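You operate a simulated robot arm through the tools that you are given. There is no shell and no other tool. Be economical: measure what you need, move in short steps, check, and stop when the job is done.

Carry out the task below with a simulated robot arm. There is one attempt and no reset: what you move stays moved.

TASK
Lay the grey-banded handset on GOOD, then clamp and test the blue-banded one.
Fine: the grey-banded one has passed: open the clamp and lay it on the GOOD side of the tray beside the tester; press test once; leave the blue-banded one clamped and the tester on.
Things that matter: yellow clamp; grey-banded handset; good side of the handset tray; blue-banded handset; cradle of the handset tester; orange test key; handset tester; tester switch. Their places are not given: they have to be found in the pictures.

It is judged by the outcome, as a careful person would: the job done as asked, and still so three seconds after it is handed in. It fails if anything else is knocked over, pushed out of place, dropped, spilled or broken.

THE ROBOT
A 7-joint arm with a two-finger parallel gripper, fixed in place. Base frame: the origin is at the foot of the arm, x ahead of it, y to its left, z up; the work surface is at about z = 0. Lengths are in mm, angles in degrees, forces in N, time in s.
With the tool pointing down near the work surface it reaches from about 240 to 620 mm from the base axis. Its first joint turns from -66.0 to 66.0 degrees. Payload 2.6 kg.
Tool frame: the origin (TCP) lies between the finger pads and is the grasp point; the fingertips stand 30 mm ahead of it; z points along the fingers, y is the line along which they close. The gripper opens to 94 mm. The fingers are 28 mm wide and 10 mm thick; the gripper's body (50 by 96 mm) begins 55 mm behind the TCP.
Orientation is that of the tool frame in the base frame, as a unit quaternion [w, x, y, z]. With the fingers straight down and closing along the base's y, the tool's x points along the base's -x, its y along +y and its z along -z.

THE INTERFACE
- The arm moves only by the tool apply_moves. Its argument "increments" is a list of rows, each a list of 7 numbers: the finger opening in mm, from 0 to 94, then the shift along the tool's x, y, z in units of 30 mm (1.0 is 30 mm), then the turn, a rotation vector about the tool's x, y, z in units of 8 degrees (1.0 is 8 degrees). In form: [[gripper, dx, dy, dz, wx, wy, wz], ...]. A call has 1 to 12 rows; each row shifts and turns the commanded pose from where the row before left it, along the tool's axes as they then stand. A call with a number of a shift or a turn outside -1 to 1 is refused whole. A row lasts 0.2 s, in which the tool goes at most 50 mm and 8.6 degrees; a call with a longer step from one row to the next is refused whole, and so is a gripper value outside its range. A pose out of reach is approached as far as the arm can. The call stops where the force on the tool passes 60 N (or 10 N more than at its start, if that is more) or the arm is blocked; 0.2 s more then pass. The fingers move at their own pace (about 72 mm/s each) and stop on an object; they squeeze with about 22 N. The grip force told is the motor's: it shows also when the fingers shut on nothing. Time passes only in rows, and 0.2 s behind the last, so rows that do not move let the fingers close. It gives the time, the measured TCP pose, the force on the tool (base axes), the opening and the grip force at its end, in the units of the frame above (readings bear some noise), and new pictures: "pictures" is both (left out), scene, wrist or none.
- Cameras (640 x 400 px; columns grow to the right, rows downward): "scene" is fixed at [24, 429.6, 576.1]; the picture's right is [-0.80, -0.60, 0.00], its down [-0.30, 0.40, -0.87] and it looks along [0.52, -0.69, -0.50] (base axes); focal length 356 px, centre (320, 200). "wrist" rides on the gripper at [-37, 0, -58] in the tool frame; the picture's right is [0.00, -1.00, 0.00], its down [0.97, 0.00, -0.24] and it looks along [0.24, 0.00, 0.97] (tool axes); focal length 218 px, centre (320, 200).
- point_at(camera, pixels): for up to 12 pixels [column, row] of the newest picture of that camera ("zoom" is the newest enlarged one), the place [x, y, z] in the base frame of the surface seen there, good to about 2 mm, but the place of the scene camera against the robot may be out by one fixed shift of up to 12 mm in any direction. No time passes.
- close_up(camera, box): a new picture of the part [left, top, right, bottom] of that camera's present view, enlarged. No time passes.
- hand_in(): hands the job in; it is judged then, once.

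Work in short steps. Measure before you move; look again where a grasp or a placing could have gone wrong, and mend it. You have 80 turns and 120 pictures in all, the two below and enlarged ones among them. Open the gripper and draw the arm clear of the work before you hand the job in, unless the task says otherwise; then end with one line.

The tools are called as a command line: name --pt "numbers of a row" for each row, then --argument value for the rest, lists and objects as JSON in quotes. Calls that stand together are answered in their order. apply_moves: Moves the arm, as the interface text tells. Its arguments: {"type":"object","properties":{"increments":{"type":"array","items":{"type":"array","items":{"type":"number"}}},"pictures":{"type":"string","enum":["both","scene","wrist","none"]}},"required":["increments"]} The other tools are called the same way: point_at (camera, pixels) gives the place of the surface under pixels of a picture; close_up (camera, box) takes an enlarged picture of a part of a camera's view; hand_in () hands the job in.

At the start:

```text
time: 0.0
eef_pos: [419.1, -80.7, 352.7]
orientation: [0.0, 0.0, 1.0, 0.0]
wrist_force: [0.0, -0.3, 0.7]
grip_width: 93.9
finger_force: 0.0
```

scene: 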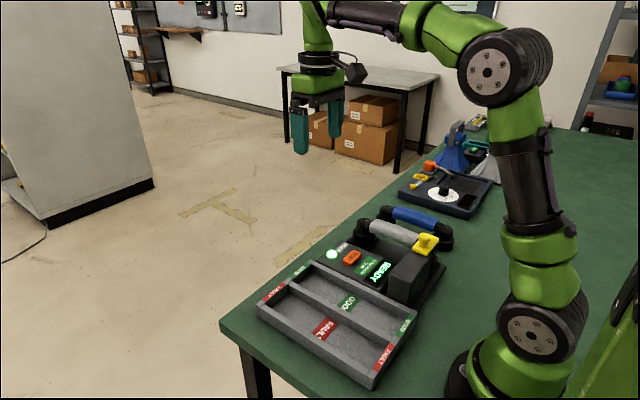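
wrist: 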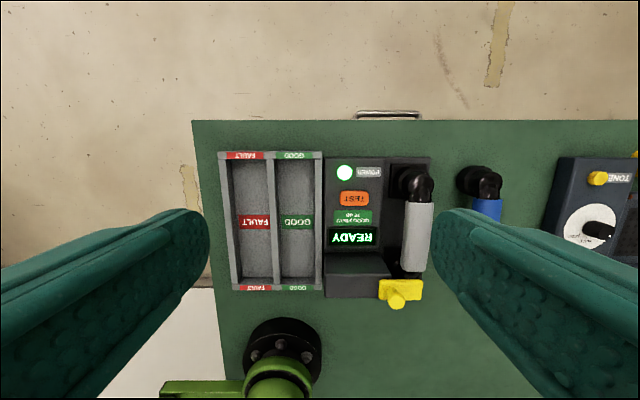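

I'll enlarge both views of the tester area to find the parts.

close_up --camera "wrist" --box '[200, 130, 520, 330]'

close_up --camera "scene" --box '[240, 180, 480, 390]'

point_at --camera "wrist" --pixels '[[410, 185], [420, 215], [413, 268], [400, 288], [398, 300], [354, 197], [344, 173], [297, 200], [297, 250], [484, 180], [486, 208], [355, 265]]'

```text
2.00 times, centred on (360, 230) of wrist
```

zoom: 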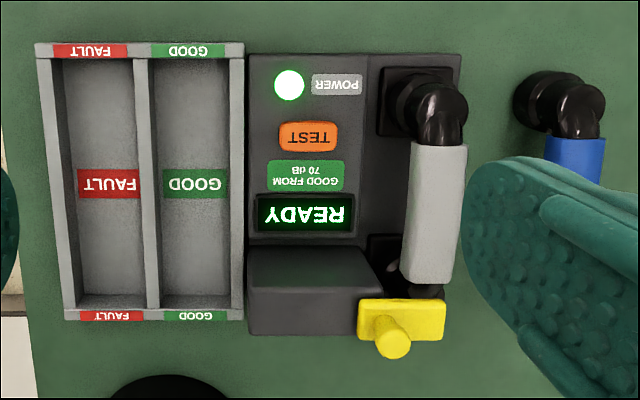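

```text
1.90 times, centred on (360, 285) of scene
```

zoom: 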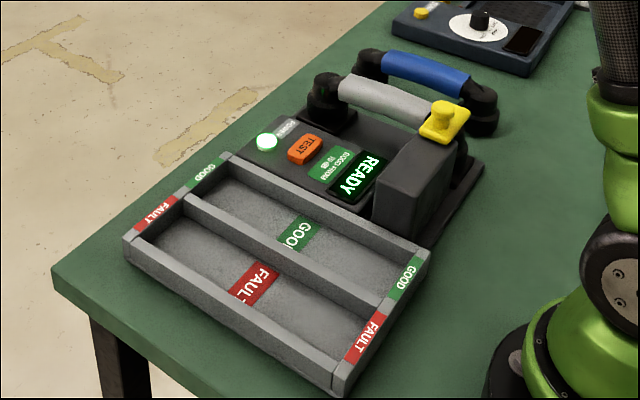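

```text
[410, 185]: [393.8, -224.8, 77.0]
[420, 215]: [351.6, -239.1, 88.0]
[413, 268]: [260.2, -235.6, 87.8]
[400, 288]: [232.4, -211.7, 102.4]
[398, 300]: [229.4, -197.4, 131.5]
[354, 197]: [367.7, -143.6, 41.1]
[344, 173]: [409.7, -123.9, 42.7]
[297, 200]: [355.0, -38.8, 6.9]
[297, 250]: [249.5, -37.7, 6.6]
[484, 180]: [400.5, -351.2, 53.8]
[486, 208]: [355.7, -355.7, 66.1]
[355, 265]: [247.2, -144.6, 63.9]
```

The grey handset sits along x at y≈-238. The yellow clamp is at its near end, around (230,-205). I'll move over the clamp to see how it works.

apply_moves --pt "93 0.94 -0.67 0.4 0 0 0" --pt "93 0.94 -0.67 0.4 0 0 0" --pt "93 0.94 -0.67 0.4 0 0 0" --pt "93 0.94 -0.67 0.4 0 0 0" --pt "93 0.94 -0.67 0.4 0 0 0" --pt "93 0.5 -0.67 0.4 0 0 0"

```text
time: 1.4
eef_pos: [263.2, -202.0, 280.9]
orientation: [0.001, -0.001, 1.0, 0.0]
wrist_force: [-0.1, 0.3, 0.1]
grip_width: 93.0
finger_force: 0.1
```

scene: 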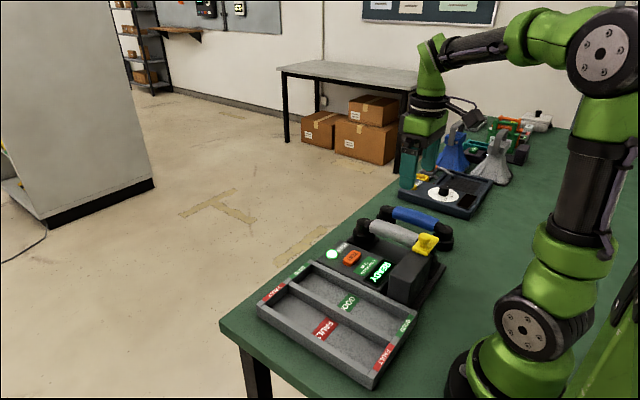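
wrist: 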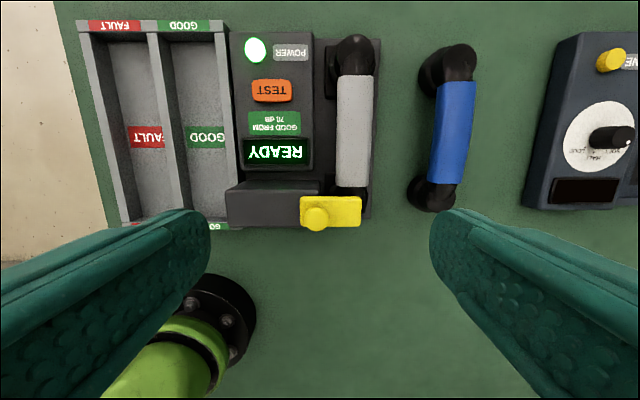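

close_up --camera "wrist" --box '[220, 20, 500, 240]'

close_up --camera "scene" --box '[340, 200, 460, 310]'

point_at --camera "wrist" --pixels '[[315, 218], [352, 202], [352, 220], [305, 205], [352, 45], [340, 100], [372, 100], [355, 180], [272, 90], [255, 48], [439, 130], [467, 130]]'

point_at --camera "scene" --pixels '[[427, 240], [420, 252], [437, 245], [408, 275], [390, 230], [360, 228], [430, 262], [420, 222], [352, 257], [332, 254], [447, 236], [386, 212]]'

```text
1.82 times, centred on (360, 130) of wrist
```

zoom: 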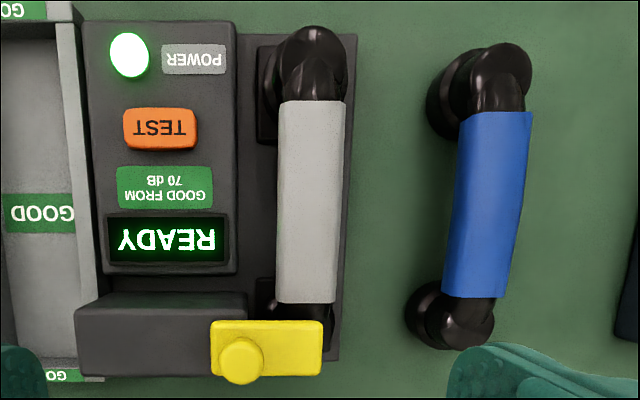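

```text
3.64 times, centred on (400, 255) of scene
```

zoom: 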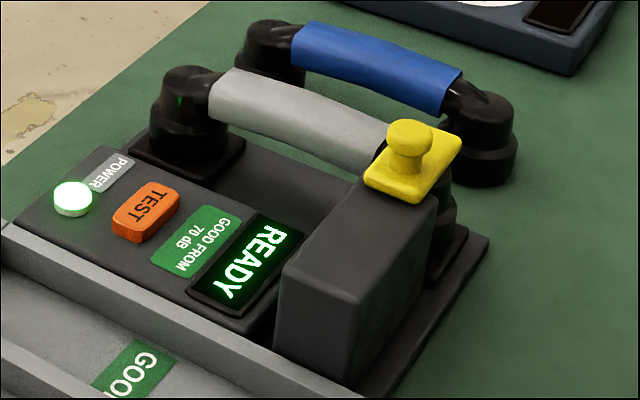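

```text
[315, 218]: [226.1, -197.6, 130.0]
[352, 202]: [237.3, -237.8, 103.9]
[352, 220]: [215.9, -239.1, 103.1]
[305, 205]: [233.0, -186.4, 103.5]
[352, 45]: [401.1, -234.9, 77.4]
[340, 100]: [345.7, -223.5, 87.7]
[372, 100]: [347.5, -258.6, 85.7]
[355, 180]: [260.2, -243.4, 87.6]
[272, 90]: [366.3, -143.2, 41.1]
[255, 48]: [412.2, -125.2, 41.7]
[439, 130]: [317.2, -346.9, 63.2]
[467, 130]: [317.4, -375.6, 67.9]
```

```text
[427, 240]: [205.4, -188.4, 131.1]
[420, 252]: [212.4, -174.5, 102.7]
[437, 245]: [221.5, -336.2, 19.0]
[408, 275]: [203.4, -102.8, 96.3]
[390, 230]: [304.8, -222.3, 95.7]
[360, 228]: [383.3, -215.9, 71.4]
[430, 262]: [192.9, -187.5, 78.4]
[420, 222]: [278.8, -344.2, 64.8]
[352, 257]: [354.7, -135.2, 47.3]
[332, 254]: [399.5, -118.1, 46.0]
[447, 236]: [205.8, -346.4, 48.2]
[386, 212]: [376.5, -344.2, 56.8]
```

The clamp is a yellow plate spanning x 213–240 and y -240…-185, with a knob at about (226,-199) whose top is at z 131. It looks like it slides in +y along the block. I'll lower around the knob, grip it along y, and stay above the plate.

apply_moves --pt "60 0.6 0.1 0.9 0 0 0" --pt "60 0.6 0 0.9 0 0 0" --pt "60 0 0 1 0 0 0" --pt "60 0 0 1 0 0 0" --pt "60 0 0 0.5 0 0 0" --pt "60 0 0 0.4 0 0 0" --pt "60 0 0 0 0 0 0"

```text
time: 3.0
eef_pos: [226.8, -198.6, 139.9]
orientation: [-0.001, 0.0, 1.0, 0.001]
wrist_force: [-0.8, -0.8, 0.6]
grip_width: 59.9
finger_force: 0.1
```

scene: 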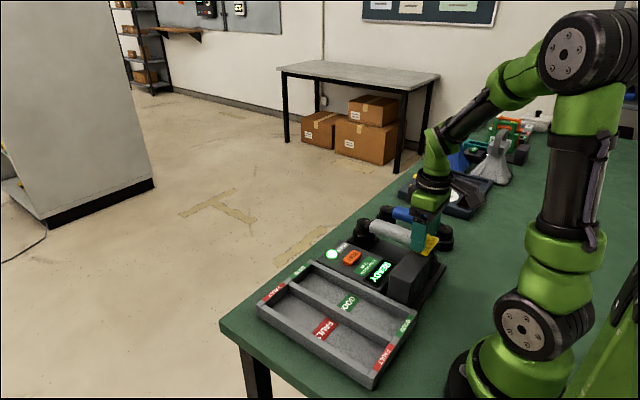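
wrist: 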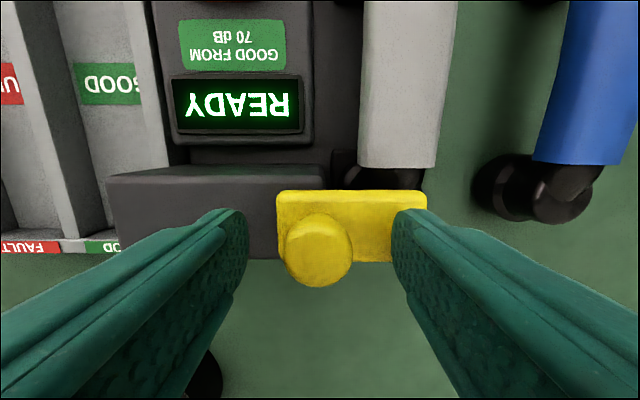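

Well aligned; the fingers straddle the knob. I'll close on it.

apply_moves --pt "40 0 0 0.1 0 0 0" --pt "15 0 0 0 0 0 0" --pt "10 0 0 0 0 0 0" --pt "10 0 0 0 0 0 0" --pictures "wrist"

```text
time: 4.0
eef_pos: [226.0, -198.5, 138.4]
orientation: [0.0, 0.0, 1.0, 0.001]
wrist_force: [-2.9, 9.6, 6.2]
grip_width: 25.4
finger_force: 45.0
```

wrist: 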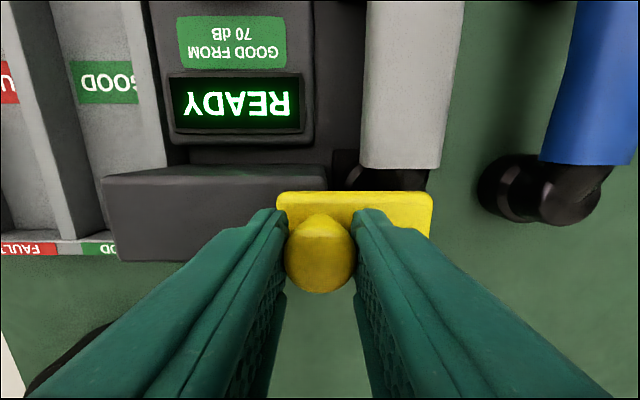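

Gripped at 25 mm wide. I'll try a short slide in +y.

apply_moves --pt "10 0 0.25 0 0 0 0" --pt "10 0 0.25 0 0 0 0" --pt "10 0 0.25 0 0 0 0"

```text
time: 4.8
eef_pos: [228.2, -175.8, 136.2]
orientation: [-0.001, 0.0, 1.0, -0.001]
wrist_force: [-0.2, -1.1, -18.7]
grip_width: 25.3
finger_force: 45.1
```

scene: 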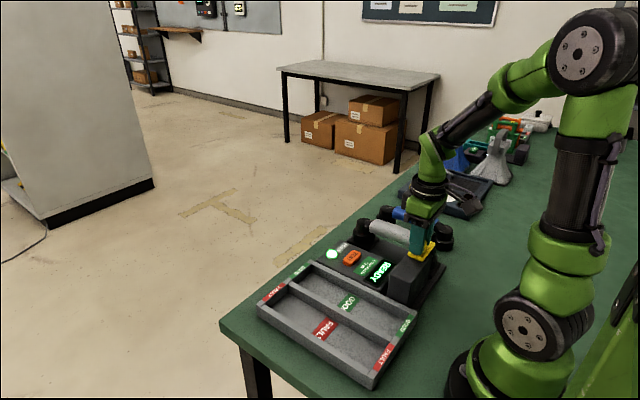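
wrist: 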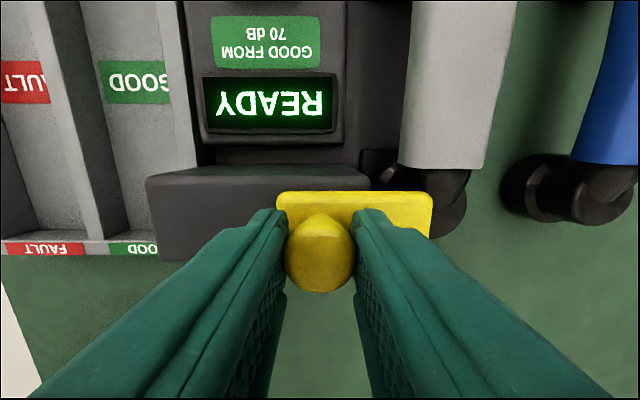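

It slides freely with +y. I'll continue.

apply_moves --pt "10 0 0.25 0 0 0 0" --pt "10 0 0.25 0 0 0 0" --pt "10 0 0.25 0 0 0 0" --pt "10 0 0.25 0 0 0 0" --pt "10 0 0.2 0 0 0 0"

```text
time: 6.0
eef_pos: [226.9, -148.3, 136.9]
orientation: [0.001, 0.0, 1.0, -0.009]
wrist_force: [4.0, -5.7, -7.3]
grip_width: 25.3
finger_force: 45.2
stopped in row 5: the force on the tool passed its limit (the readings are from after the stop); the commanded pose is now the measured one
```

scene: 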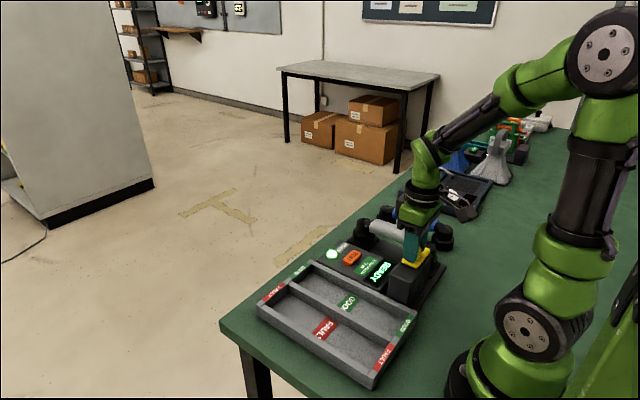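
wrist: 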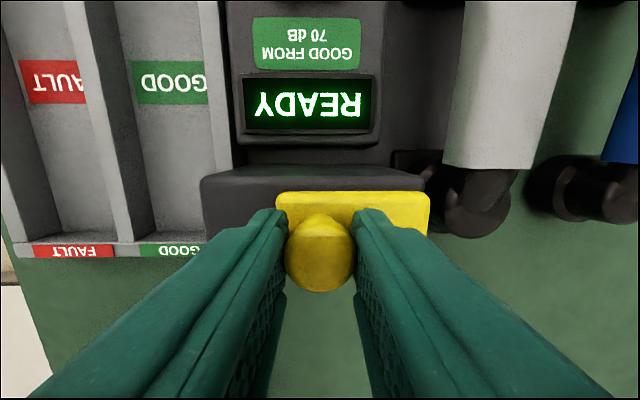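

The slide hit its end stop after about 50 mm of travel, and the handset end is clear. I'll release and rise, then look from over the handset.

apply_moves --pt "30 0 0 0 0 0 0" --pt "50 0 0 0 0 0 0" --pt "50 0 0 -1 0 0 0" --pt "60 0 0 -1 0 0 0" --pt "70 -0.5 -0.8 -1 0 0 0" --pt "70 -0.9 -0.8 -0.5 0 0 0" --pt "70 -0.9 -0.8 0 0 0 0" --pt "70 0 -0.7 0 0 0 0" --pt "70 0 0 0 0 0 0"

```text
time: 8.1
eef_pos: [295.9, -237.6, 243.6]
orientation: [0.002, 0.0, 1.0, -0.009]
wrist_force: [0.0, 0.5, -0.4]
grip_width: 70.1
finger_force: 0.1
```

scene: 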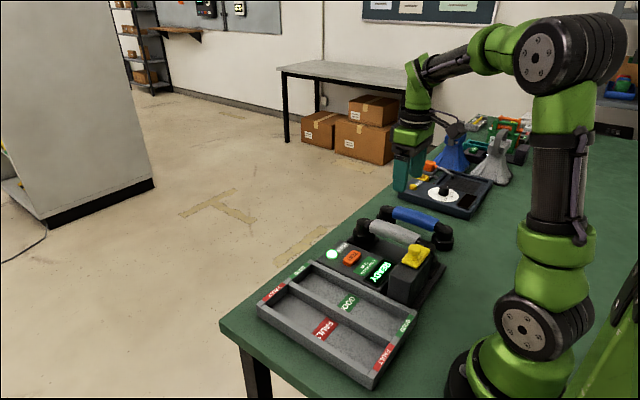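
wrist: 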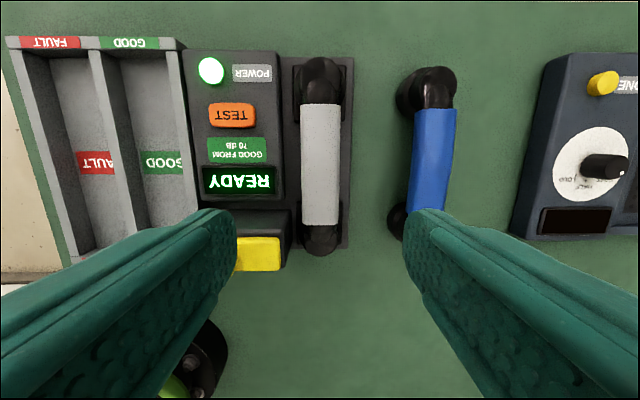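

close_up --camera "wrist" --box '[180, 40, 480, 270]'

point_at --camera "wrist" --pixels '[[304, 150], [320, 150], [337, 150], [320, 108], [320, 220], [320, 72], [322, 240], [278, 150], [290, 150], [345, 150], [346, 235], [232, 115]]'

point_at --camera "wrist" --pixels '[[415, 170], [432, 170], [448, 170], [436, 108], [424, 208], [430, 78], [400, 225], [100, 120], [112, 170], [186, 100], [135, 50], [160, 170]]'

close_up --camera "scene" --box '[340, 190, 460, 300]'

```text
1.74 times, centred on (330, 155) of wrist
```

zoom: 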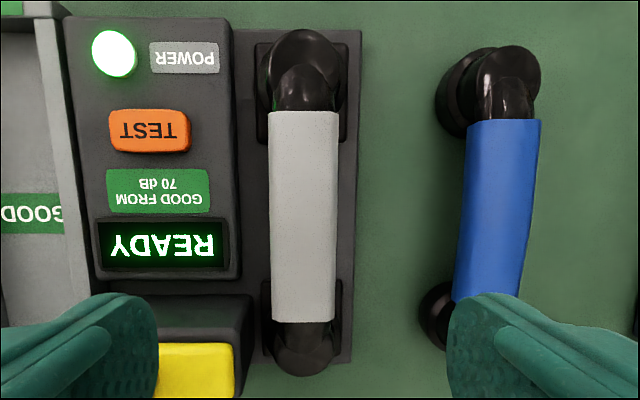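

```text
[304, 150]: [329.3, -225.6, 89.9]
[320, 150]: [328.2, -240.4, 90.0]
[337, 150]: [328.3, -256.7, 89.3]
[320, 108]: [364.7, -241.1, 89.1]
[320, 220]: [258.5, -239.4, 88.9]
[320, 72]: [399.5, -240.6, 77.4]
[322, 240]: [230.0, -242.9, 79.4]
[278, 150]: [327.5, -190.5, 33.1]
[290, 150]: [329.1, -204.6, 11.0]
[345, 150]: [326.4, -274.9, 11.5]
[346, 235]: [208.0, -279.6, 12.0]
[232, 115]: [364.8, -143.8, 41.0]
```

```text
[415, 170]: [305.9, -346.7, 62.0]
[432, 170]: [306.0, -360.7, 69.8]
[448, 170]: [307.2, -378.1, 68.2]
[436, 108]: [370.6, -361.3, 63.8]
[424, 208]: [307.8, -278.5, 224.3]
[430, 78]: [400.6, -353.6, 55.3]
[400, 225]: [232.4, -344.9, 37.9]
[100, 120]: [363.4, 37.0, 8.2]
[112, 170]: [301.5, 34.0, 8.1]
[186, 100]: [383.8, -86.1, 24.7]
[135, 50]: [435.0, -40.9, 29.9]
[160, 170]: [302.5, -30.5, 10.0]
```

```text
3.64 times, centred on (400, 245) of scene
```

zoom: 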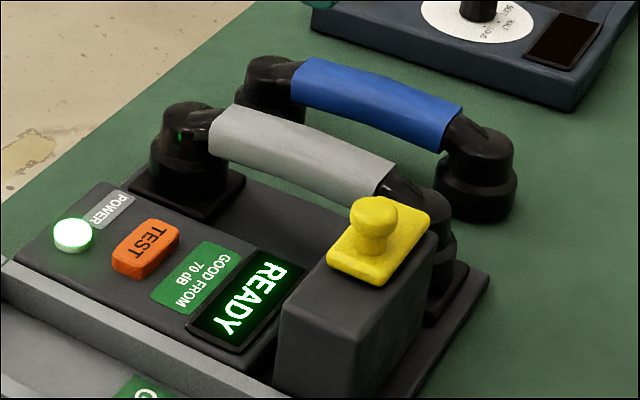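

The handset's handle is centred at about (313,-241), 32 mm wide with its top at z 90. The panel edge is at y≈-193 and z≤41. I'll go down to grip it at z 73.

apply_moves --pt "62 -0.6 -0.11 0 -0.13 0 0" --pt "62 0 0 1 0 0 0" --pt "62 0 0 1 0 0 0" --pt "62 0 0 1 0 0 0" --pt "62 0 0 1 0 0 0" --pt "62 0 0 0.6 0 0 0" --pt "62 0 0 0.3 0 0 0" --pt "62 0 0 0 0 0 0"

```text
time: 9.8
eef_pos: [314.1, -242.3, 97.3]
orientation: [0.002, -0.001, 1.0, 0.001]
wrist_force: [0.0, 0.2, -0.9]
grip_width: 61.9
finger_force: 0.0
```

scene: 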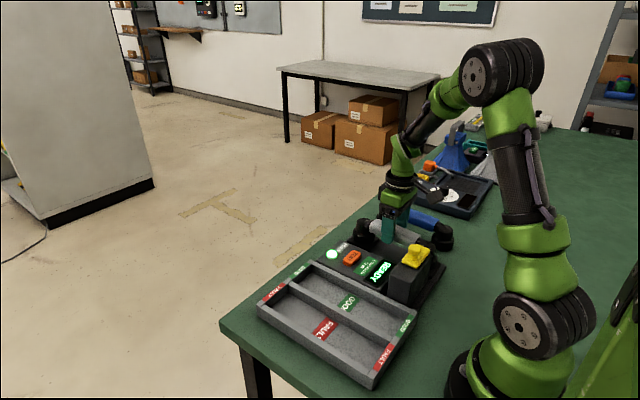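
wrist: 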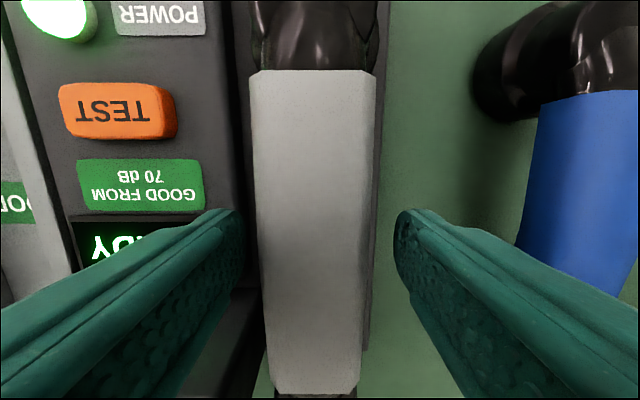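

Centred. I'll lower to z≈73 and close.

apply_moves --pt "62 0 0.03 0.5 0 0 0" --pt "62 0 0 0.3 0 0 0" --pt "40 0 0 0 0 0 0" --pt "20 0 0 0 0 0 0" --pt "20 0 0 0 0 0 0" --pt "20 0 0 0 0 0 0" --pictures "wrist"

apply_moves --pt "20 0 0 -0.3 0 0 0" --pt "20 0 0 -0.5 0 0 0" --pt "20 0 0 -1 0 0 0" --pt "20 0 0 -1 0 0 0" --pt "20 0 0 -1 0 0 0" --pt "20 0 0 -1 0 0 0" --pt "20 0 0 0 0 0 0"

```text
time: 11.2
eef_pos: [314.7, -239.5, 72.8]
orientation: [0.001, 0.001, 1.0, 0.001]
wrist_force: [0.8, 0.2, 0.3]
grip_width: 40.5
finger_force: 21.5
```

wrist: 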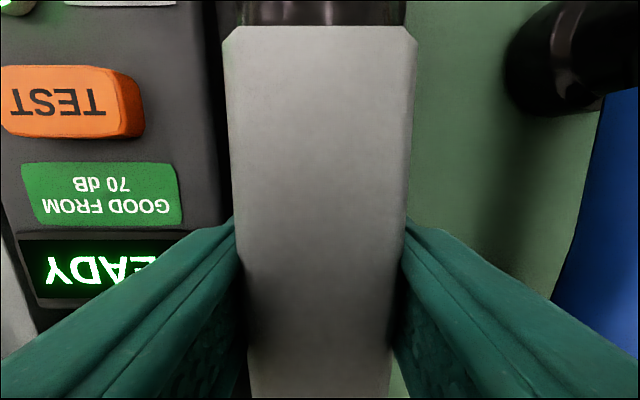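

```text
time: 12.8
eef_pos: [315.0, -240.2, 216.5]
orientation: [0.002, -0.001, 1.0, 0.0]
wrist_force: [-0.2, -1.1, -2.8]
grip_width: 40.3
finger_force: 21.8
```

scene: 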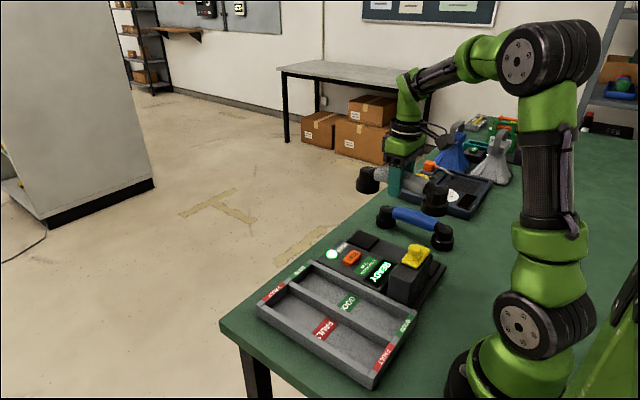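
wrist: 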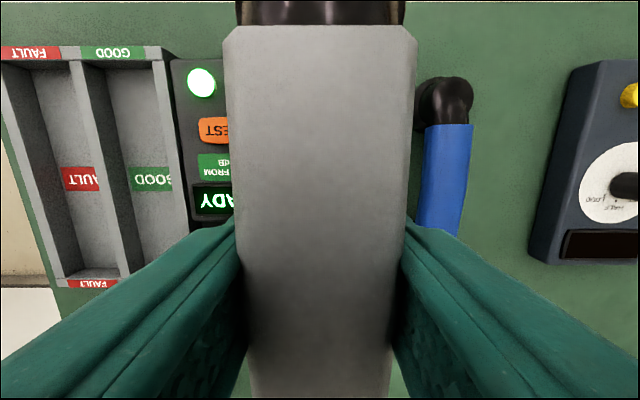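

The lift is good: the handset is level at 40 mm grip. Next I'll measure the tray and the now-visible cradle.

point_at --camera "wrist" --pixels '[[160, 120], [110, 120], [88, 120], [145, 100], [112, 52], [128, 70], [125, 90], [60, 282], [85, 270], [118, 270], [165, 90], [175, 150]]'

point_at --camera "scene" --pixels '[[404, 318], [398, 340], [408, 345], [315, 262], [310, 270], [366, 243], [430, 272], [350, 303], [372, 318], [328, 290], [405, 255], [330, 272]]'

close_up --camera "scene" --box '[250, 220, 460, 390]'

```text
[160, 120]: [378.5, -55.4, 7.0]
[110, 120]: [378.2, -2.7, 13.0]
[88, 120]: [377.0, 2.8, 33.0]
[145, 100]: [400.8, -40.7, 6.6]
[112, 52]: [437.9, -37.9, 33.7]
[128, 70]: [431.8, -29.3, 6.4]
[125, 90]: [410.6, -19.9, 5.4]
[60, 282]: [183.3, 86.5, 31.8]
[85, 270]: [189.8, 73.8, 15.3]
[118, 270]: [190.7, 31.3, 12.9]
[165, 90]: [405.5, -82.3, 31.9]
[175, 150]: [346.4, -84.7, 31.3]
```

```text
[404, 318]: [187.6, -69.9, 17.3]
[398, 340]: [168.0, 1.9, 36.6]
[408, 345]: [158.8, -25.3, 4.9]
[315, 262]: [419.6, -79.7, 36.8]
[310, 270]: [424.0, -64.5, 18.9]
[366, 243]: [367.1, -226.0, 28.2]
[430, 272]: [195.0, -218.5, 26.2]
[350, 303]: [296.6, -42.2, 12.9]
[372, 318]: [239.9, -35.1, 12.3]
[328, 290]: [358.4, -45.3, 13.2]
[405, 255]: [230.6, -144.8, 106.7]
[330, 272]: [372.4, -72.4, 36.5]
```

```text
2.35 times, centred on (355, 305) of scene
```

zoom: 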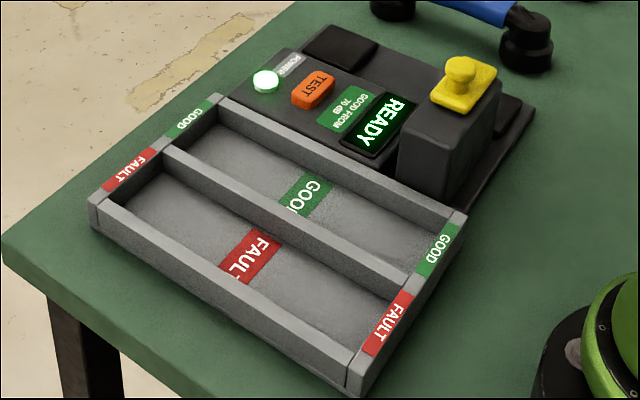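

The GOOD bay interior spans x 191–430 and y about -78…-2, with its floor at z 6 and walls at 33. I'll carry the handset across at this height to (307,-40).

apply_moves --pt "20 0.1 0.85 0 0 0 0" --pt "20 0.1 0.85 0 0 0 0" --pt "20 0.07 0.85 0 0 0 0" --pt "20 0 0.85 0 0 0 0" --pt "20 0 0.85 0 0 0 0" --pt "20 0 0.85 0 0 0 0" --pt "20 0 0.85 0 0 0 0" --pt "20 0 0.7 0.5 0 0 0" --pt "20 0 0 1 0 0 0" --pt "20 0 0 1 0 0 0" --pt "20 0 0 0.7 0 0 0" --pt "20 0 0 0 0 0 0"

```text
time: 15.4
eef_pos: [304.9, -41.9, 120.1]
orientation: [0.002, 0.001, 1.0, 0.001]
wrist_force: [0.1, -0.5, -3.1]
grip_width: 40.2
finger_force: 22.2
```

scene: 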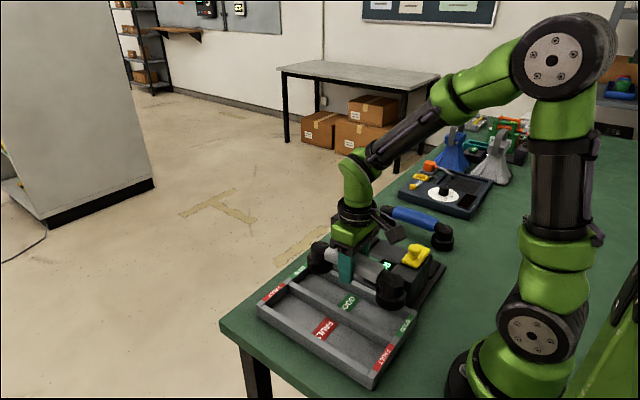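
wrist: 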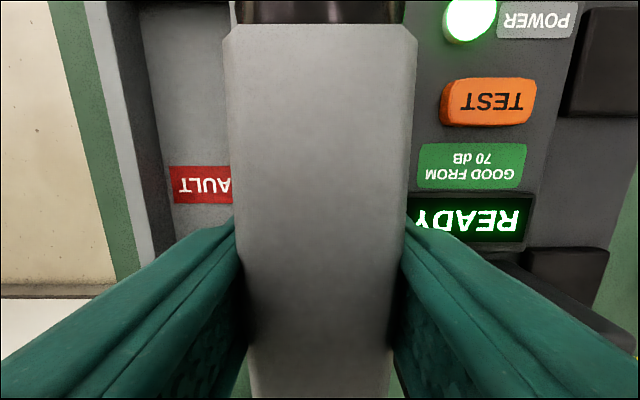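

apply_moves --pt "20 0 0.06 0.6 0 0 0" --pt "20 0 0 0.6 0 0 0" --pt "20 0 0 0.5 0 0 0" --pt "20 0 0 0.2 0 0 0" --pt "20 0 0 0 0 0 0"

```text
time: 16.6
eef_pos: [305.5, -38.8, 64.6]
orientation: [0.001, -0.001, 1.0, 0.001]
wrist_force: [0.0, -0.2, -2.7]
grip_width: 40.3
finger_force: 22.2
```

scene: 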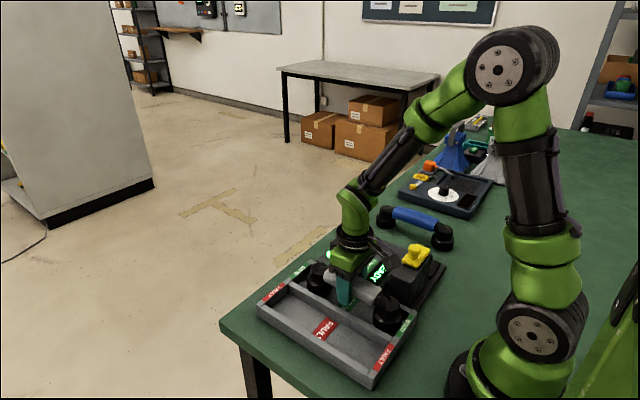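
wrist: 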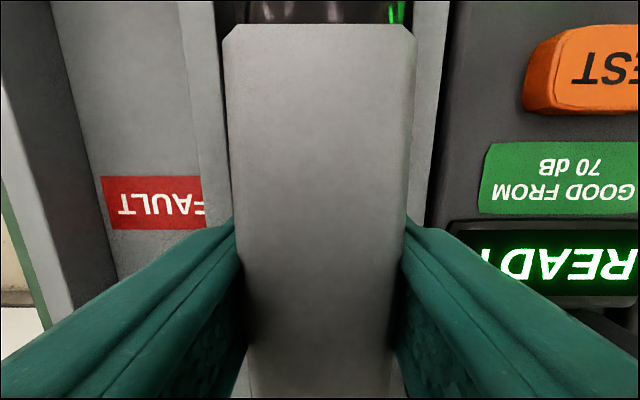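

apply_moves --pt "20 0 0 0.08 0 0 0" --pt "20 0 0 0.08 0 0 0" --pt "20 0 0 0 0 0 0" --pictures "none"

```text
time: 17.4
eef_pos: [306.2, -38.1, 59.1]
orientation: [0.001, 0.0, 1.0, 0.001]
wrist_force: [0.0, 0.4, -2.5]
grip_width: 40.3
finger_force: 22.2
```

apply_moves --pt "20 0 0 0.05 0 0 0" --pt "20 0 0 0.05 0 0 0" --pictures "none"

```text
time: 18.1
eef_pos: [307.4, -39.4, 55.7]
orientation: [0.002, 0.0, 1.0, 0.001]
wrist_force: [-5.5, 0.4, 16.2]
grip_width: 40.1
finger_force: 22.3
```

It has touched the bay floor, with 16 N pushing up. I'll open slightly so the fingers stay between the walls, then rise.

apply_moves --pt "42 0 0 -0.03 0 0 0" --pt "49 0 0 0 0 0 0" --pt "49 0 0 0 0 0 0" --pt "49 0 0 -0.3 0 0 0" --pt "49 0 0 -0.6 0 0 0" --pt "60 0 0 -1 0 0 0" --pt "60 0 0 -1 0 0 0" --pt "60 0 0 -1 0 0 0" --pt "60 0 0 -1 0 0 0" --pt "60 0 0 0 0 0 0"

```text
time: 20.2
eef_pos: [307.1, -39.1, 206.4]
orientation: [0.002, 0.0, 1.0, 0.001]
wrist_force: [0.0, -0.2, -0.3]
grip_width: 59.7
finger_force: 0.0
```

scene: 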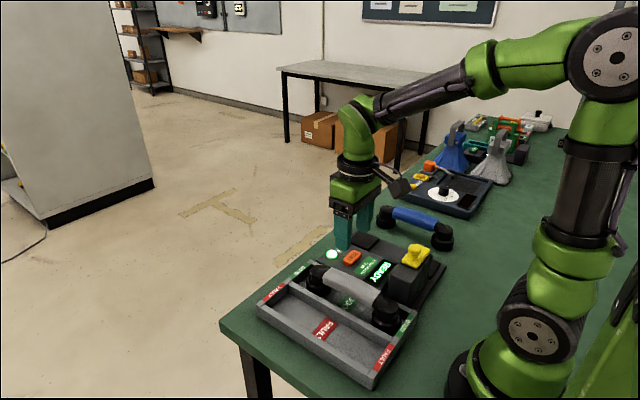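
wrist: 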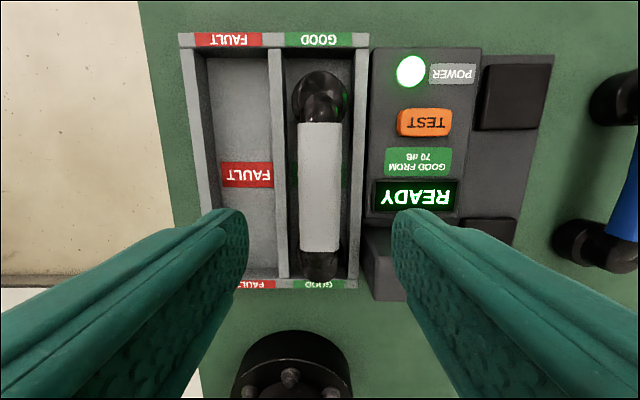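

Grey rests in GOOD. Now I'll move over the blue handset.

apply_moves --pt "70 0 -0.9 -0.6 0 0 0" --pt "70 0 -0.9 -0.6 0 0 0" --pt "70 0 -0.9 0 0 0 0" --pt "70 0 -0.9 0 0 0 0" --pt "70 0 -0.9 0 0 0 0" --pt "70 0 -0.9 0 0 0 0" --pt "70 0 -0.9 0 0 0 0" --pt "70 0 -0.9 0 0 0 0" --pt "70 0 -0.9 0 0 0 0" --pt "70 0 -0.9 0 0 0 0" --pt "70 0 -0.9 0 0 0 0" --pt "70 0 -0.5 0 0 0 0" --pictures "wrist"

```text
time: 22.9
eef_pos: [306.1, -350.9, 241.0]
orientation: [0.002, 0.001, 1.0, 0.0]
wrist_force: [0.2, 0.4, 0.6]
grip_width: 70.2
finger_force: 0.1
```

wrist: 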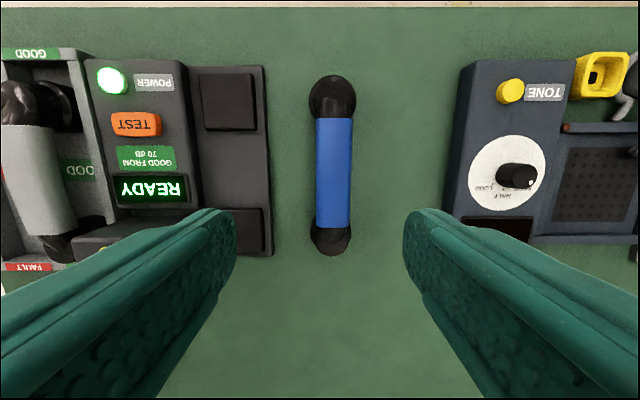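

close_up --camera "wrist" --box '[180, 50, 420, 270]'

point_at --camera "wrist" --pixels '[[318, 170], [334, 170], [350, 170], [319, 125], [335, 125], [351, 125], [317, 220], [332, 220], [348, 220], [333, 85], [332, 240], [317, 195]]'

point_at --camera "wrist" --pixels '[[203, 78], [251, 76], [204, 127], [255, 128], [260, 210], [263, 250], [190, 90], [265, 90], [240, 215], [228, 100], [333, 77], [332, 254]]'

```text
1.82 times, centred on (300, 160) of wrist
```

zoom: 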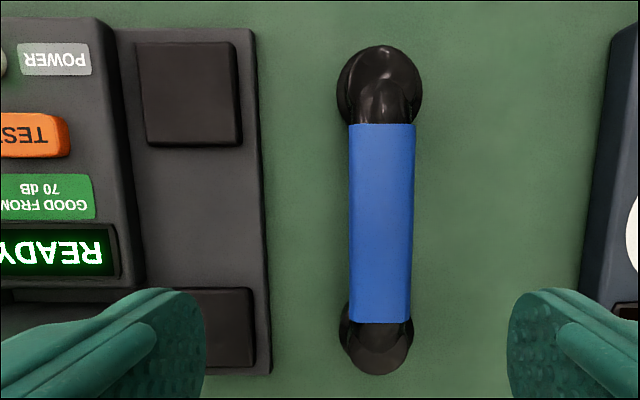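

```text
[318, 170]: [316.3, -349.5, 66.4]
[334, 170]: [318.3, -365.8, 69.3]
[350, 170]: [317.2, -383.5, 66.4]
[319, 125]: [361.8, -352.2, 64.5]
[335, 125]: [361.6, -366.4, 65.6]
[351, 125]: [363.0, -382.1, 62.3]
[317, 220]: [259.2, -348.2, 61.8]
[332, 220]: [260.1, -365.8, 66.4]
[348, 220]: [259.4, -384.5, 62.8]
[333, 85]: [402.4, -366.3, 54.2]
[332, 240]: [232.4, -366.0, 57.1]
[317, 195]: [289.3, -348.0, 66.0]
```

```text
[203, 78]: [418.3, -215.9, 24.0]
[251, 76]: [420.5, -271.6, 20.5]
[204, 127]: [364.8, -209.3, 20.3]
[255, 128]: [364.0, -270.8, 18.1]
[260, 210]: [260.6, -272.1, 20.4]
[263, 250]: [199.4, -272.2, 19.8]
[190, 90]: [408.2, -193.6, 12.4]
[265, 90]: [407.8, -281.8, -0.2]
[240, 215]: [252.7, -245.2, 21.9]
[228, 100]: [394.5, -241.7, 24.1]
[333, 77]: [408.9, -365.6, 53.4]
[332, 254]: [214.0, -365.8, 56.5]
```

Blue is straight, centred at about (310,-366) with the same shape and direction, and its top is at z 69. I'll grip it at z 53, the same relative height as before.

apply_moves --pt "62 -0.28 -0.5 0 0 0 0" --pt "62 0 0 1 0 0 0" --pt "62 0 0 1 0 0 0" --pt "62 0 0 1 0 0 0" --pt "62 0 0 1 0 0 0" --pt "62 0 0 1 0 0 0" --pt "62 0 0 0.4 0 0 0" --pt "62 0 0 0 0 0 0" --pictures "wrist"

```text
time: 24.6
eef_pos: [315.9, -367.0, 77.1]
orientation: [0.002, 0.0, 1.0, 0.001]
wrist_force: [-0.2, 0.4, 0.4]
grip_width: 61.9
finger_force: 0.1
```

wrist: 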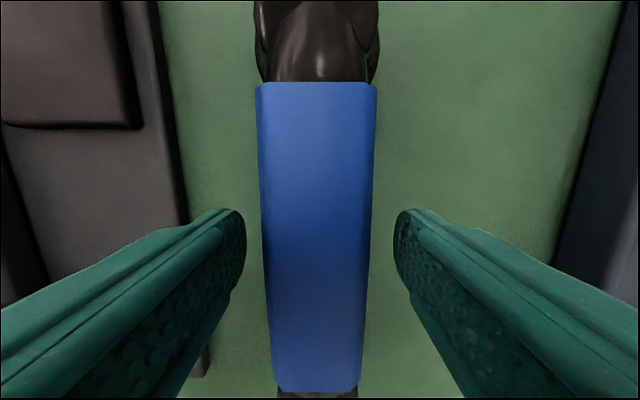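

apply_moves --pt "62 0 0 0.5 0 0 0" --pt "62 0 0 0.3 0 0 0" --pt "40 0 0 0 0 0 0" --pt "20 0 0 0 0 0 0" --pt "20 0 0 0 0 0 0" --pt "20 0 0 0 0 0 0" --pictures "none"

apply_moves --pt "20 0 0 -0.3 0 0 0" --pt "20 0 0 -0.5 0 0 0" --pt "20 0 0 -1 0 0 0" --pt "20 0 0 -1 0 0 0" --pt "20 0 0 -0.7 0 0 0" --pt "20 0 0 0 0 0 0"

```text
time: 26.1
eef_pos: [315.9, -366.5, 53.6]
orientation: [0.002, 0.0, 1.0, 0.001]
wrist_force: [0.4, -0.4, 0.3]
grip_width: 40.2
finger_force: 22.0
```

```text
time: 27.4
eef_pos: [315.9, -366.2, 158.1]
orientation: [0.003, 0.0, 1.0, 0.001]
wrist_force: [-0.3, -0.2, -2.4]
grip_width: 40.2
finger_force: 21.9
```

scene: 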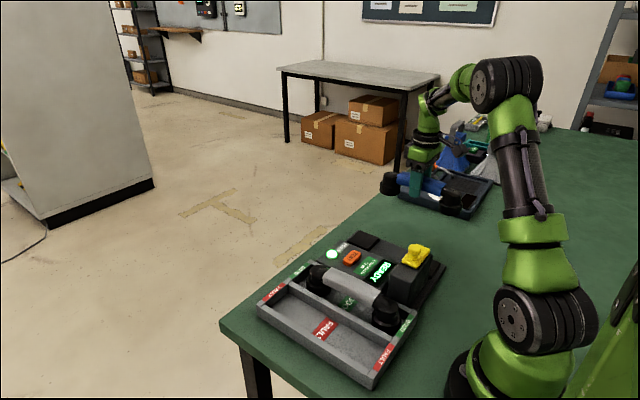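
wrist: 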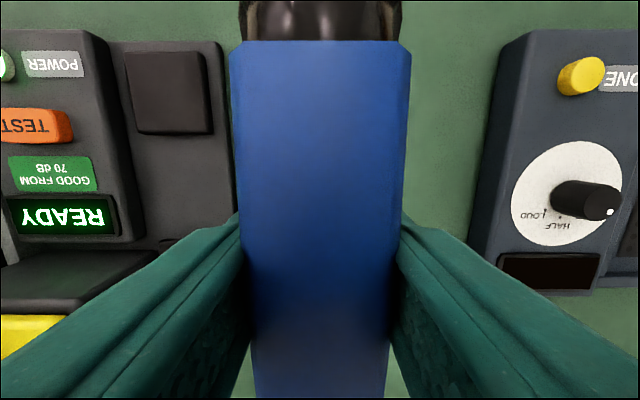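

Blue is held firmly. I'll move it over the cradle at y=-240 and look.

apply_moves --pt "20 0.03 0.85 0 0 0 0" --pt "20 0 0.85 0 0 0 0" --pt "20 0 0.85 0 0 0 0" --pt "20 0 0.85 0 0 0 0" --pt "20 0 0.8 0 0 0 0" --pt "20 0 0 0.8 0 0 0" --pt "20 0 0 0.8 0 0 0" --pt "20 0 0 0.6 0 0 0" --pt "20 0 0 0 0 0 0"

```text
time: 29.4
eef_pos: [314.4, -241.1, 93.4]
orientation: [0.001, 0.0, 1.0, 0.0]
wrist_force: [-0.7, -1.0, -2.1]
grip_width: 40.3
finger_force: 21.8
```

scene: 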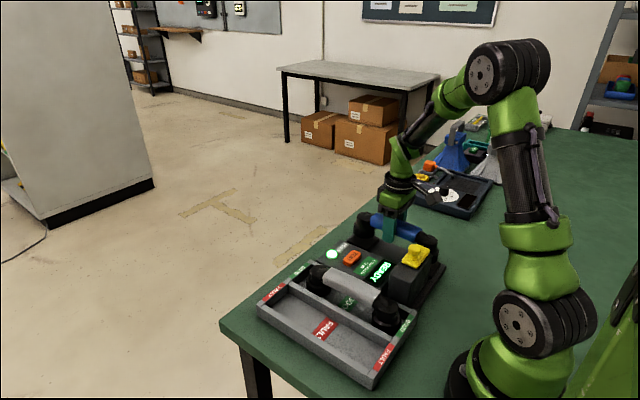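
wrist: 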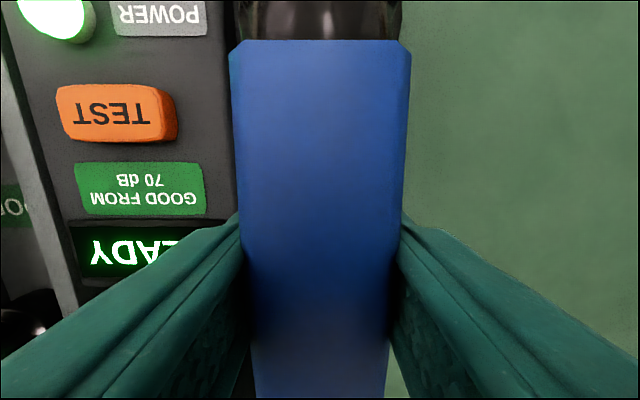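

apply_moves --pt "20 0 0.02 0.25 0 0 0" --pt "20 0 0 0.15 0 0 0" --pt "20 0 0 0.1 0 0 0" --pt "20 0 0 0 0 0 0" --pictures "none"

```text
time: 30.4
eef_pos: [315.0, -240.3, 78.8]
orientation: [0.002, -0.001, 1.0, 0.001]
wrist_force: [0.3, 0.7, -2.8]
grip_width: 40.3
finger_force: 22.8
```

apply_moves --pt "20 0 0 0.07 0 0 0" --pt "20 0 0 0.05 0 0 0" --pt "20 0 0 0 0 0 0" --pictures "none"

```text
time: 31.2
eef_pos: [314.4, -240.8, 75.2]
orientation: [0.003, 0.0, 1.0, 0.001]
wrist_force: [-5.5, 2.5, 16.4]
grip_width: 40.1
finger_force: 22.0
```

It made contact at z 75, as predicted. I'll release and rise to check the seating.

apply_moves --pt "44 0 0 0 0 0 0" --pt "60 0 0 0 0 0 0" --pt "60 0 0 0 0 0 0" --pt "60 0 0 -0.5 0 0 0" --pt "60 0 0 -1 0 0 0" --pt "60 0 0 -1 0 0 0" --pt "60 0 0 -1 0 0 0" --pt "70 0.3 0 -1 0 0 0" --pt "70 0.3 0 -1 0 0 0" --pt "70 0 0 0 0 0 0"

close_up --camera "scene" --box '[340, 190, 460, 300]'

point_at --camera "wrist" --pixels '[[320, 108], [320, 150], [320, 210], [320, 75], [321, 240], [304, 150], [337, 150]]'

```text
time: 33.5
eef_pos: [296.4, -238.6, 243.0]
orientation: [0.001, 0.0, 1.0, 0.001]
wrist_force: [-0.6, 0.1, -1.0]
grip_width: 69.9
finger_force: 0.0
```

scene: 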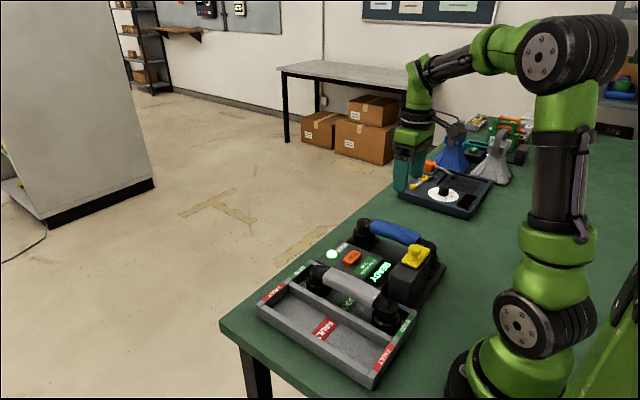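
wrist: 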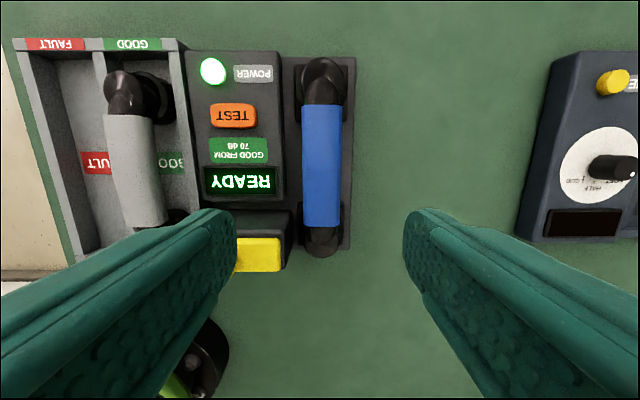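

```text
3.64 times, centred on (400, 245) of scene
```

zoom: 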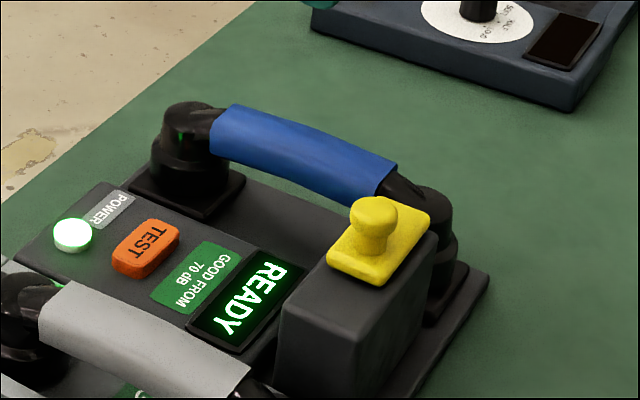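

```text
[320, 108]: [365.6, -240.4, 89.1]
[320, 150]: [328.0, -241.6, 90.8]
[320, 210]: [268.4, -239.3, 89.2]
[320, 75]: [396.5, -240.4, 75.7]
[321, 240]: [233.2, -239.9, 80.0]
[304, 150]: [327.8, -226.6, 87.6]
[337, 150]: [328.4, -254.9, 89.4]
```

Blue is seated exactly as the grey one was. Back to the clamp knob at (227,-148).

apply_moves --pt "60 0.78 1 0 0 0 0" --pt "60 0.78 1 0 0 0 0" --pt "60 0.76 1 0.4 0 0 0" --pt "60 0 0 1 0 0 0" --pt "60 0 0 1 0 0 0" --pt "60 0 0 0.7 0 0 0" --pt "60 0 0 0.35 0 0 0" --pt "60 0 0 0 0 0 0" --pictures "wrist"

```text
time: 35.2
eef_pos: [225.7, -150.3, 135.2]
orientation: [0.002, 0.0, 1.0, 0.001]
wrist_force: [0.3, -0.1, 0.5]
grip_width: 60.2
finger_force: 0.0
```

wrist: 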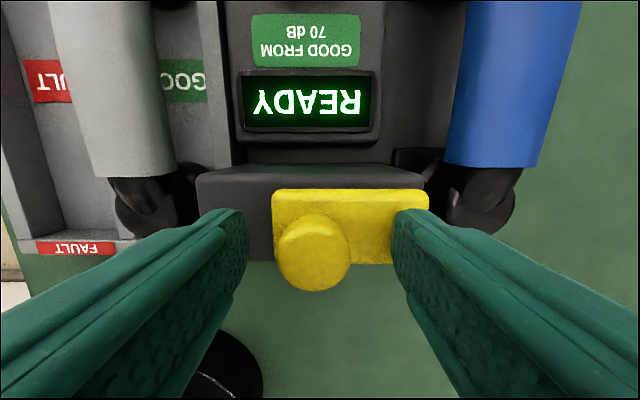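

apply_moves --pt "40 0 0.1 -0.1 0 0 0" --pt "15 0 0 0 0 0 0" --pt "10 0 0 0 0 0 0" --pt "10 0 0 0 0 0 0" --pt "10 0 -0.25 0 0 0 0" --pt "10 0 -0.25 0 0 0 0" --pt "10 0 -0.25 0 0 0 0" --pt "10 0 -0.25 0 0 0 0" --pt "10 0 -0.25 0 0 0 0" --pictures "wrist"

```text
time: 37.2
eef_pos: [225.5, -184.4, 139.7]
orientation: [0.002, 0.001, 1.0, 0.002]
wrist_force: [-13.0, 0.6, 2.1]
grip_width: 25.7
finger_force: 45.2
```

wrist: 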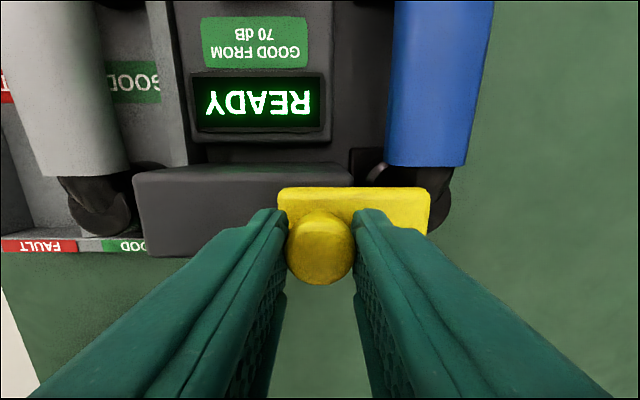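

It is sliding well. I'll push on to the closed stop at about y -198.

apply_moves --pt "10 0 -0.2 0 0 0 0" --pt "10 0 -0.2 0 0 0 0" --pt "10 0 -0.1 0 0 0 0" --pt "10 0 -0.1 0 0 0 0" --pt "10 0 0 0 0 0 0" --pictures "wrist"

```text
time: 38.5
eef_pos: [226.1, -198.3, 139.0]
orientation: [0.0, 0.001, 1.0, 0.006]
wrist_force: [-19.4, 33.2, 22.5]
grip_width: 25.5
finger_force: 44.8
```

wrist: 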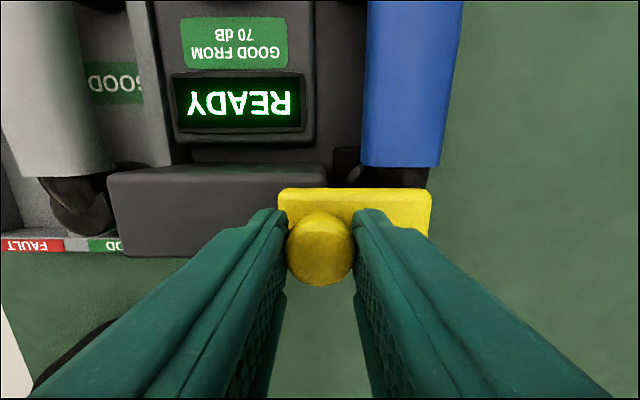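

The clamp is at its original closed stop. I'll release, rise, close the fingers and move over the TEST key at (366,-143.5).

apply_moves --pt "20 0 0.08 0 0 0 0" --pt "45 0 0 0 0 0 0" --pt "50 0 0 0 0 0 0" --pt "50 0 0 -1 0 0 0" --pt "50 0 0 -1 0 0 0" --pt "20 -0.9 0.4 0 0 0 0" --pt "0 -0.95 0.4 0 0 0 0" --pt "0 -0.95 0.4 0 0 0 0" --pt "0 -0.95 0.4 0 0 0 0" --pt "0 -0.95 0.2 0 0 0 0" --pt "0 0 0 0 0 0 0"

close_up --camera "scene" --box '[300, 190, 460, 320]'

```text
time: 40.9
eef_pos: [369.4, -145.8, 199.1]
orientation: [0.002, 0.0, 1.0, 0.0]
wrist_force: [-0.1, -0.1, 0.9]
grip_width: 0.0
finger_force: 22.3
```

scene: 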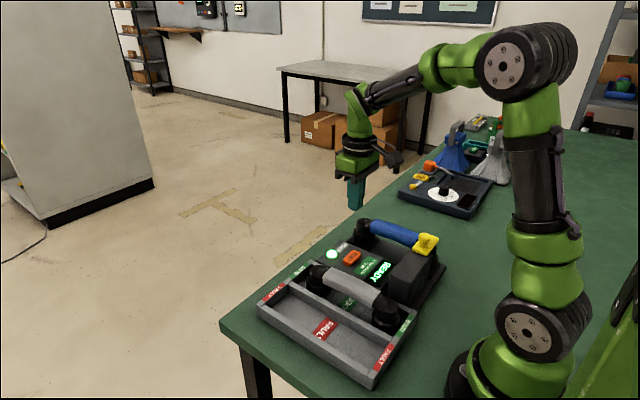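
wrist: 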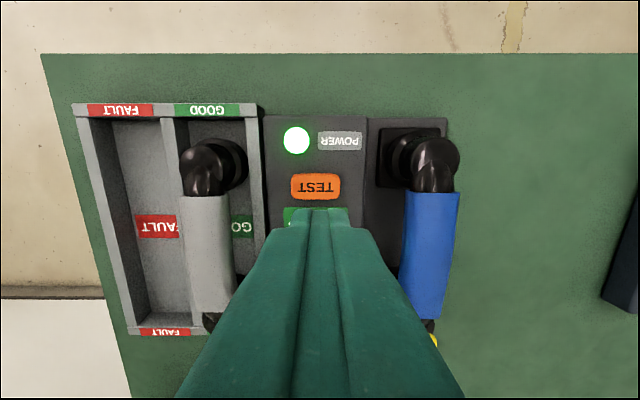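

```text
3.08 times, centred on (380, 255) of scene
```

zoom: 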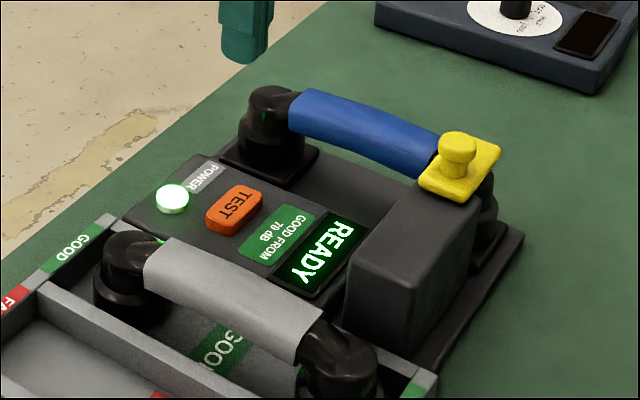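

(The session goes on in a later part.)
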